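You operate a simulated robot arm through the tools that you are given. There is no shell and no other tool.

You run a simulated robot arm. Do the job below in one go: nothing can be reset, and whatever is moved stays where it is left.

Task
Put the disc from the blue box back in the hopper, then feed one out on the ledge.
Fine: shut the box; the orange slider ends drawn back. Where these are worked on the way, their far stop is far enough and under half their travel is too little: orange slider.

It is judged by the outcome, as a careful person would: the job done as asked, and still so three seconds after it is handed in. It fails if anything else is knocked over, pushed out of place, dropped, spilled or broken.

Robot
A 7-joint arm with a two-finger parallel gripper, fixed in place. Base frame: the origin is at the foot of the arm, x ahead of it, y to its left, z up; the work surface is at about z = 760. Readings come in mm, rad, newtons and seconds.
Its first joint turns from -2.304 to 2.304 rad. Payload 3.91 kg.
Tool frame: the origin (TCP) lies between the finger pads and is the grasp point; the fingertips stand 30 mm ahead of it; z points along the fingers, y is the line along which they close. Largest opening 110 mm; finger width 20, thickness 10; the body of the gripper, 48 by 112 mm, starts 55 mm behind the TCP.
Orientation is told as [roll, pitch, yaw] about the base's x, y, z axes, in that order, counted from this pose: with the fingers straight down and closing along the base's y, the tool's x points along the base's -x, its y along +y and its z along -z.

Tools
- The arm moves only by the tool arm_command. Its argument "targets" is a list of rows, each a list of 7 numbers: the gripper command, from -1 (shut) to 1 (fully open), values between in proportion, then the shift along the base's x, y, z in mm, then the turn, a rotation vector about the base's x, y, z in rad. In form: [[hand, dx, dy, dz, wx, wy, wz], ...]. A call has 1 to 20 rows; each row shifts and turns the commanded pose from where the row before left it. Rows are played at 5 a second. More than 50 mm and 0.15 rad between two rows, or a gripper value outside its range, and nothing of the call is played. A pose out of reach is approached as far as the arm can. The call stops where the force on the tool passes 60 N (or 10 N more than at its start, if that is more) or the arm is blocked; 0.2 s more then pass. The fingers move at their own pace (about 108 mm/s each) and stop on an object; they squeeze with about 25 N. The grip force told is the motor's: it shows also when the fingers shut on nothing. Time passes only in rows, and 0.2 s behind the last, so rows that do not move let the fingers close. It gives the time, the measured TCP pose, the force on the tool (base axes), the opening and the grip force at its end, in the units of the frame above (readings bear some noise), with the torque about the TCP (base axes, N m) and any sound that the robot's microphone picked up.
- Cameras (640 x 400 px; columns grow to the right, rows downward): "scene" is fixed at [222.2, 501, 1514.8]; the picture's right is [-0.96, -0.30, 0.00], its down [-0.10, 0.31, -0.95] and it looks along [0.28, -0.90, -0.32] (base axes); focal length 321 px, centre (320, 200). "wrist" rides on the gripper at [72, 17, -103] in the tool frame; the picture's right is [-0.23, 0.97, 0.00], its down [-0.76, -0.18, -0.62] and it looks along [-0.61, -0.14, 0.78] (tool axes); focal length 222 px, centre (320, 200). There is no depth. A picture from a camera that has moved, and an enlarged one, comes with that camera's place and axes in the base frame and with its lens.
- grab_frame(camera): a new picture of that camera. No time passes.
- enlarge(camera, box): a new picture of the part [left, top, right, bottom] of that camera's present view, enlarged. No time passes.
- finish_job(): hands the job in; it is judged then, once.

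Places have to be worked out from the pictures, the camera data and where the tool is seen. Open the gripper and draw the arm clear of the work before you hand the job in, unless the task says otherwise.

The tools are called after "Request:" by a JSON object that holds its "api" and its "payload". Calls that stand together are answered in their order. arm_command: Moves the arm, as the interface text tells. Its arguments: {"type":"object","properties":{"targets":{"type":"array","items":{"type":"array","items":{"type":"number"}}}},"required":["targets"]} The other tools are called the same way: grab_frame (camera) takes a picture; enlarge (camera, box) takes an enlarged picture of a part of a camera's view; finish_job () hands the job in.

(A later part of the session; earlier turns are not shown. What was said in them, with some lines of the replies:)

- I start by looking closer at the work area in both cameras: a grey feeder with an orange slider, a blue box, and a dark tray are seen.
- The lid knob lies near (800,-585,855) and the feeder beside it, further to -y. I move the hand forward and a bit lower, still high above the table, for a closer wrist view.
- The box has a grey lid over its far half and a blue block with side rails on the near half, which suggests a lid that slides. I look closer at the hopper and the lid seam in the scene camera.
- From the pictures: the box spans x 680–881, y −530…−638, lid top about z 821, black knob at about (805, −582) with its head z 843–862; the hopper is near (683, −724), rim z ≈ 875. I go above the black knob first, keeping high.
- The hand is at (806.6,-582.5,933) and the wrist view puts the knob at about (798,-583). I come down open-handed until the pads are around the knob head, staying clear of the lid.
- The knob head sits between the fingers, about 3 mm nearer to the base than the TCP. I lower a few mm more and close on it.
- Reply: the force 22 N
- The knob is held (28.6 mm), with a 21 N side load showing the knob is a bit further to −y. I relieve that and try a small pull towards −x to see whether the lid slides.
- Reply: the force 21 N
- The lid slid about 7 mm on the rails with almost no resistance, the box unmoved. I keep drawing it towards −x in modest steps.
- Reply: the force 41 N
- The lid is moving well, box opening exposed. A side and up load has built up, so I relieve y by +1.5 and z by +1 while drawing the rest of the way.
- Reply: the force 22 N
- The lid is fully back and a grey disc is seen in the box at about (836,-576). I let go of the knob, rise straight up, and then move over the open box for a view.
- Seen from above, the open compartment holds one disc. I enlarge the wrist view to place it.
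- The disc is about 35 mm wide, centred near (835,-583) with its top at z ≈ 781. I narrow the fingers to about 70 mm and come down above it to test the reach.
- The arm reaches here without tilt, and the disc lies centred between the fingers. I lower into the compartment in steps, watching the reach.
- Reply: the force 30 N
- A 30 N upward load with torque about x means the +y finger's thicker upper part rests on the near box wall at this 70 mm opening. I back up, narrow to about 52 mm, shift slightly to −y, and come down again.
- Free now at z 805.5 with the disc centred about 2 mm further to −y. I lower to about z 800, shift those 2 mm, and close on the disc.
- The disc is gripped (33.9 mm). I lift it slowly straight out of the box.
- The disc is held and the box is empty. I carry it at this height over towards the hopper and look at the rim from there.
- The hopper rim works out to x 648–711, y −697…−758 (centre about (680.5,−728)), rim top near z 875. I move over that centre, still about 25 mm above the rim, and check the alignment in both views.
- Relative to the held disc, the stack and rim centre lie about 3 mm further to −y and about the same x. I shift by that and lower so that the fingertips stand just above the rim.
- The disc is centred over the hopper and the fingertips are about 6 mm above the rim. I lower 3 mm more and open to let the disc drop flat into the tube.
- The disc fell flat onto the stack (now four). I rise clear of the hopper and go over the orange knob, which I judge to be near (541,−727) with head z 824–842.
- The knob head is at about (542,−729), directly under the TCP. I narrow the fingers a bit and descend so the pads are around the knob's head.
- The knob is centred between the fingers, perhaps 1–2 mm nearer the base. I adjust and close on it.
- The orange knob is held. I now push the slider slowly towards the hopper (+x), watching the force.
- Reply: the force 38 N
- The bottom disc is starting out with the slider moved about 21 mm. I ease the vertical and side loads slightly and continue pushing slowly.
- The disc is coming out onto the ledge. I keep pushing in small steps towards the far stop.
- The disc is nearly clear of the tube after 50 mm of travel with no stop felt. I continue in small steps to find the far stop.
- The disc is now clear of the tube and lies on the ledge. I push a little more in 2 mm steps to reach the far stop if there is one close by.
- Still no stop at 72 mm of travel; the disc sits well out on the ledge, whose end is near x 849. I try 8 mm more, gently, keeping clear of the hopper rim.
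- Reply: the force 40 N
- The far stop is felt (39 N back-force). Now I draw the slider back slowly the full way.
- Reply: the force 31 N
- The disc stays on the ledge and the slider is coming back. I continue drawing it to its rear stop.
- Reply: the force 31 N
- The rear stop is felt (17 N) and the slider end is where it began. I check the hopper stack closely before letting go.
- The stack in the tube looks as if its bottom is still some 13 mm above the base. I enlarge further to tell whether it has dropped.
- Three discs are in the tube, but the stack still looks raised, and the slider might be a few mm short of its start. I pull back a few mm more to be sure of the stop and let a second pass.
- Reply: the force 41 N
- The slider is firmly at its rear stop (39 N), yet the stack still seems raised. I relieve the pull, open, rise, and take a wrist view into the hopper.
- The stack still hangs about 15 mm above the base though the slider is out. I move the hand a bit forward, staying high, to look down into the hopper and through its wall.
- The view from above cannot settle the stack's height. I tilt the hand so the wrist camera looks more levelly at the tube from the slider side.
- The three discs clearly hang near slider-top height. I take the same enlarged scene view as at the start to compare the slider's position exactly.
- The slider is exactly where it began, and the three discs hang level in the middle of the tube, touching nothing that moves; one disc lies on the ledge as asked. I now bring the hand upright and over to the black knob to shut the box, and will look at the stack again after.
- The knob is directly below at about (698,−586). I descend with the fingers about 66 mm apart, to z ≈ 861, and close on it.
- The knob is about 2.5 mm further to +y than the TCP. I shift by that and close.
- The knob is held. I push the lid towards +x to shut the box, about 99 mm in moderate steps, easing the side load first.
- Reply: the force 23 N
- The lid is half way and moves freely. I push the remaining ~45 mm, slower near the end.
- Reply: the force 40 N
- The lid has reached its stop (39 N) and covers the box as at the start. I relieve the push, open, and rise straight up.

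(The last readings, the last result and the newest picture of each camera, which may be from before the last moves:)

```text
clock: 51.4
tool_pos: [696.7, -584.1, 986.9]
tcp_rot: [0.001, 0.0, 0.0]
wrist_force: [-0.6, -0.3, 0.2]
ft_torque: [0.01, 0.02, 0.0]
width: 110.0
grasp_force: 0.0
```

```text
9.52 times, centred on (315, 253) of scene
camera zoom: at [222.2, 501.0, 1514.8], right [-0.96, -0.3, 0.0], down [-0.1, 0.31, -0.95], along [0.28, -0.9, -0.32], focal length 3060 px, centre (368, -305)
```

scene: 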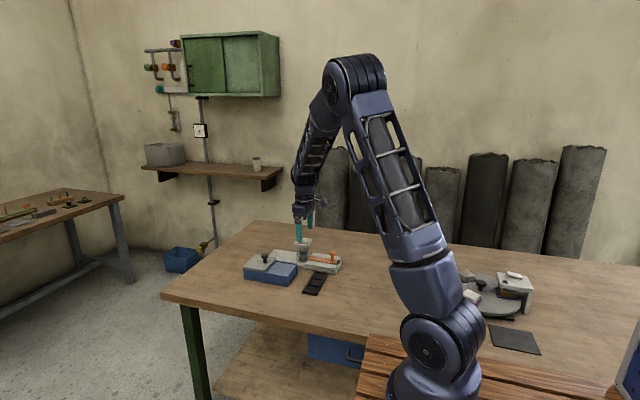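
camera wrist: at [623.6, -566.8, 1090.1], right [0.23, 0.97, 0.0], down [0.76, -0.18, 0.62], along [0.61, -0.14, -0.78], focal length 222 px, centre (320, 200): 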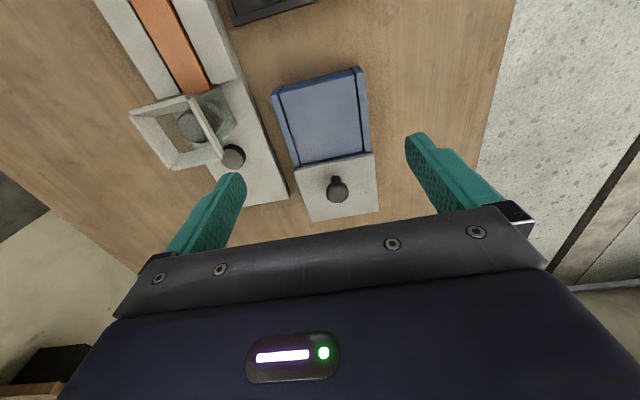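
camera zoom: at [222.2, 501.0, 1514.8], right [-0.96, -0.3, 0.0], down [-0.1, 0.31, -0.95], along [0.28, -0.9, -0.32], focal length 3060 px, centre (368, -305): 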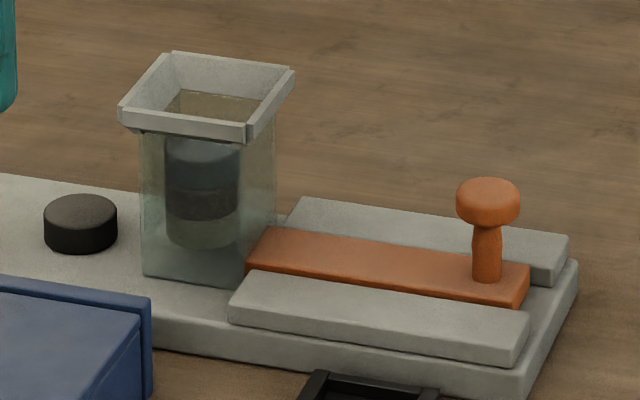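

The box is shut as at the start, the slider is fully back, one disc rests on the ledge, and the hopper holds three, including the one from the box. I draw the arm back, open-handed, to about its starting pose.

Request:
{"api": "arm_command", "payload": {"targets": [[1, -30, 5, 30, 0, 0, 0], [1, -35, 15, 30, 0, 0, 0], [1, -35, 15, 30, 0, 0, 0], [1, -35, 15, 30, 0, 0, 0], [1, -35, 15, 30, 0, 0, 0], [1, -30, 15, 12, 0, 0, 0], [1, 0, 0, 0, 0, 0, 0], [1, 0, 0, 0, 0, 0, 0]]}}

Request:
{"api": "grab_frame", "payload": {"camera": "scene"}}

Request:
{"api": "enlarge", "payload": {"camera": "scene", "box": [230, 220, 360, 301]}}

Request:
{"api": "enlarge", "payload": {"camera": "scene", "box": [285, 232, 345, 274]}}

```text
clock: 53.2
tool_pos: [496.4, -505.2, 1148.1]
tcp_rot: [0.0, 0.0, -0.002]
wrist_force: [-0.6, 0.2, -0.6]
ft_torque: [0.0, 0.0, -0.02]
width: 109.8
grasp_force: 0.1
```

```text
taken
```

scene: 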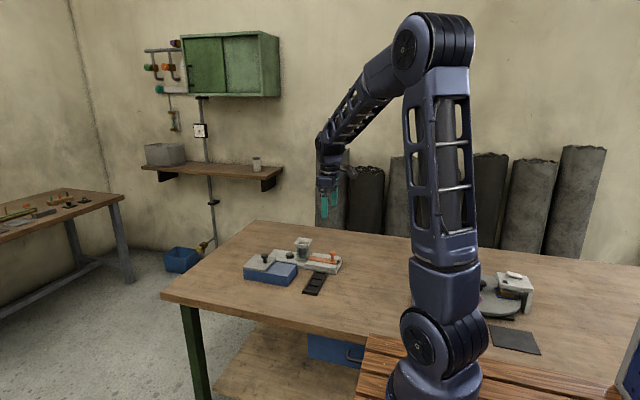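

```text
4.92 times, centred on (295, 260) of scene
camera zoom: at [222.2, 501.0, 1514.8], right [-0.96, -0.3, 0.0], down [-0.1, 0.31, -0.95], along [0.28, -0.9, -0.32], focal length 1582 px, centre (443, -98)
```

zoom: 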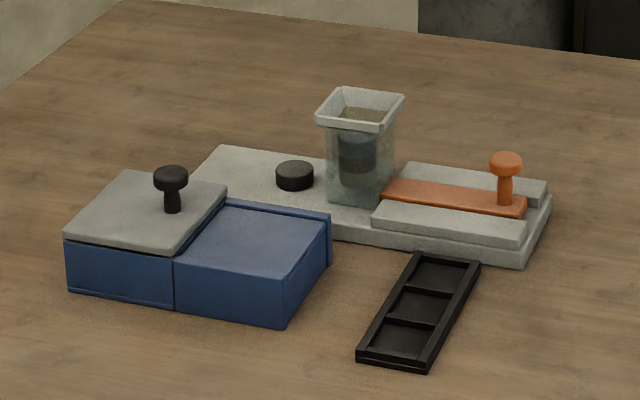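

```text
9.52 times, centred on (315, 253) of scene
camera zoom: at [222.2, 501.0, 1514.8], right [-0.96, -0.3, 0.0], down [-0.1, 0.31, -0.95], along [0.28, -0.9, -0.32], focal length 3060 px, centre (368, -305)
```

zoom: 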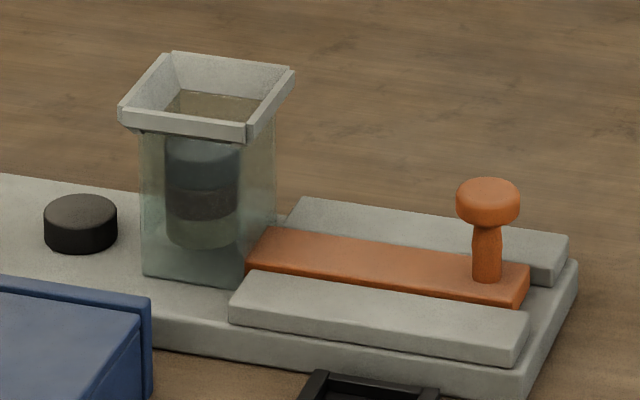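

Everything is at rest: one disc lies on the ledge, the box's disc is in the hopper, the slider is drawn back, the box is shut, and the arm is clear with the gripper open. The three discs in the tube still hang level above the base, but that takes nothing from what was asked, so I leave them and hand in.

Request:
{"api": "finish_job", "payload": {}}

```text
The job is handed in.
```

The job is handed in. The disc from the blue box is in the hopper and one disc is out on the ledge. The orange slider is drawn back and the box is shut.

- **Disc to hopper:** it dropped flat onto the stack of three.
- **Feed:** I pushed the slider to its far stop and then drew it back to its rear stop. The bottom disc stayed on the ledge. In the last picture the slider is where it was at the start.
- **Box:** the lid is pushed to its stop and looks as it did at the start.
- **Not as expected:** the three discs left in the hopper did not drop when the slider came back. They hang level about 15 mm above the base and still hung there in the last picture. I don't know why, and I did not poke them loose. The next feed may not work until they drop.

Nothing else was seen to move. The arm is back near its starting pose with the gripper open.
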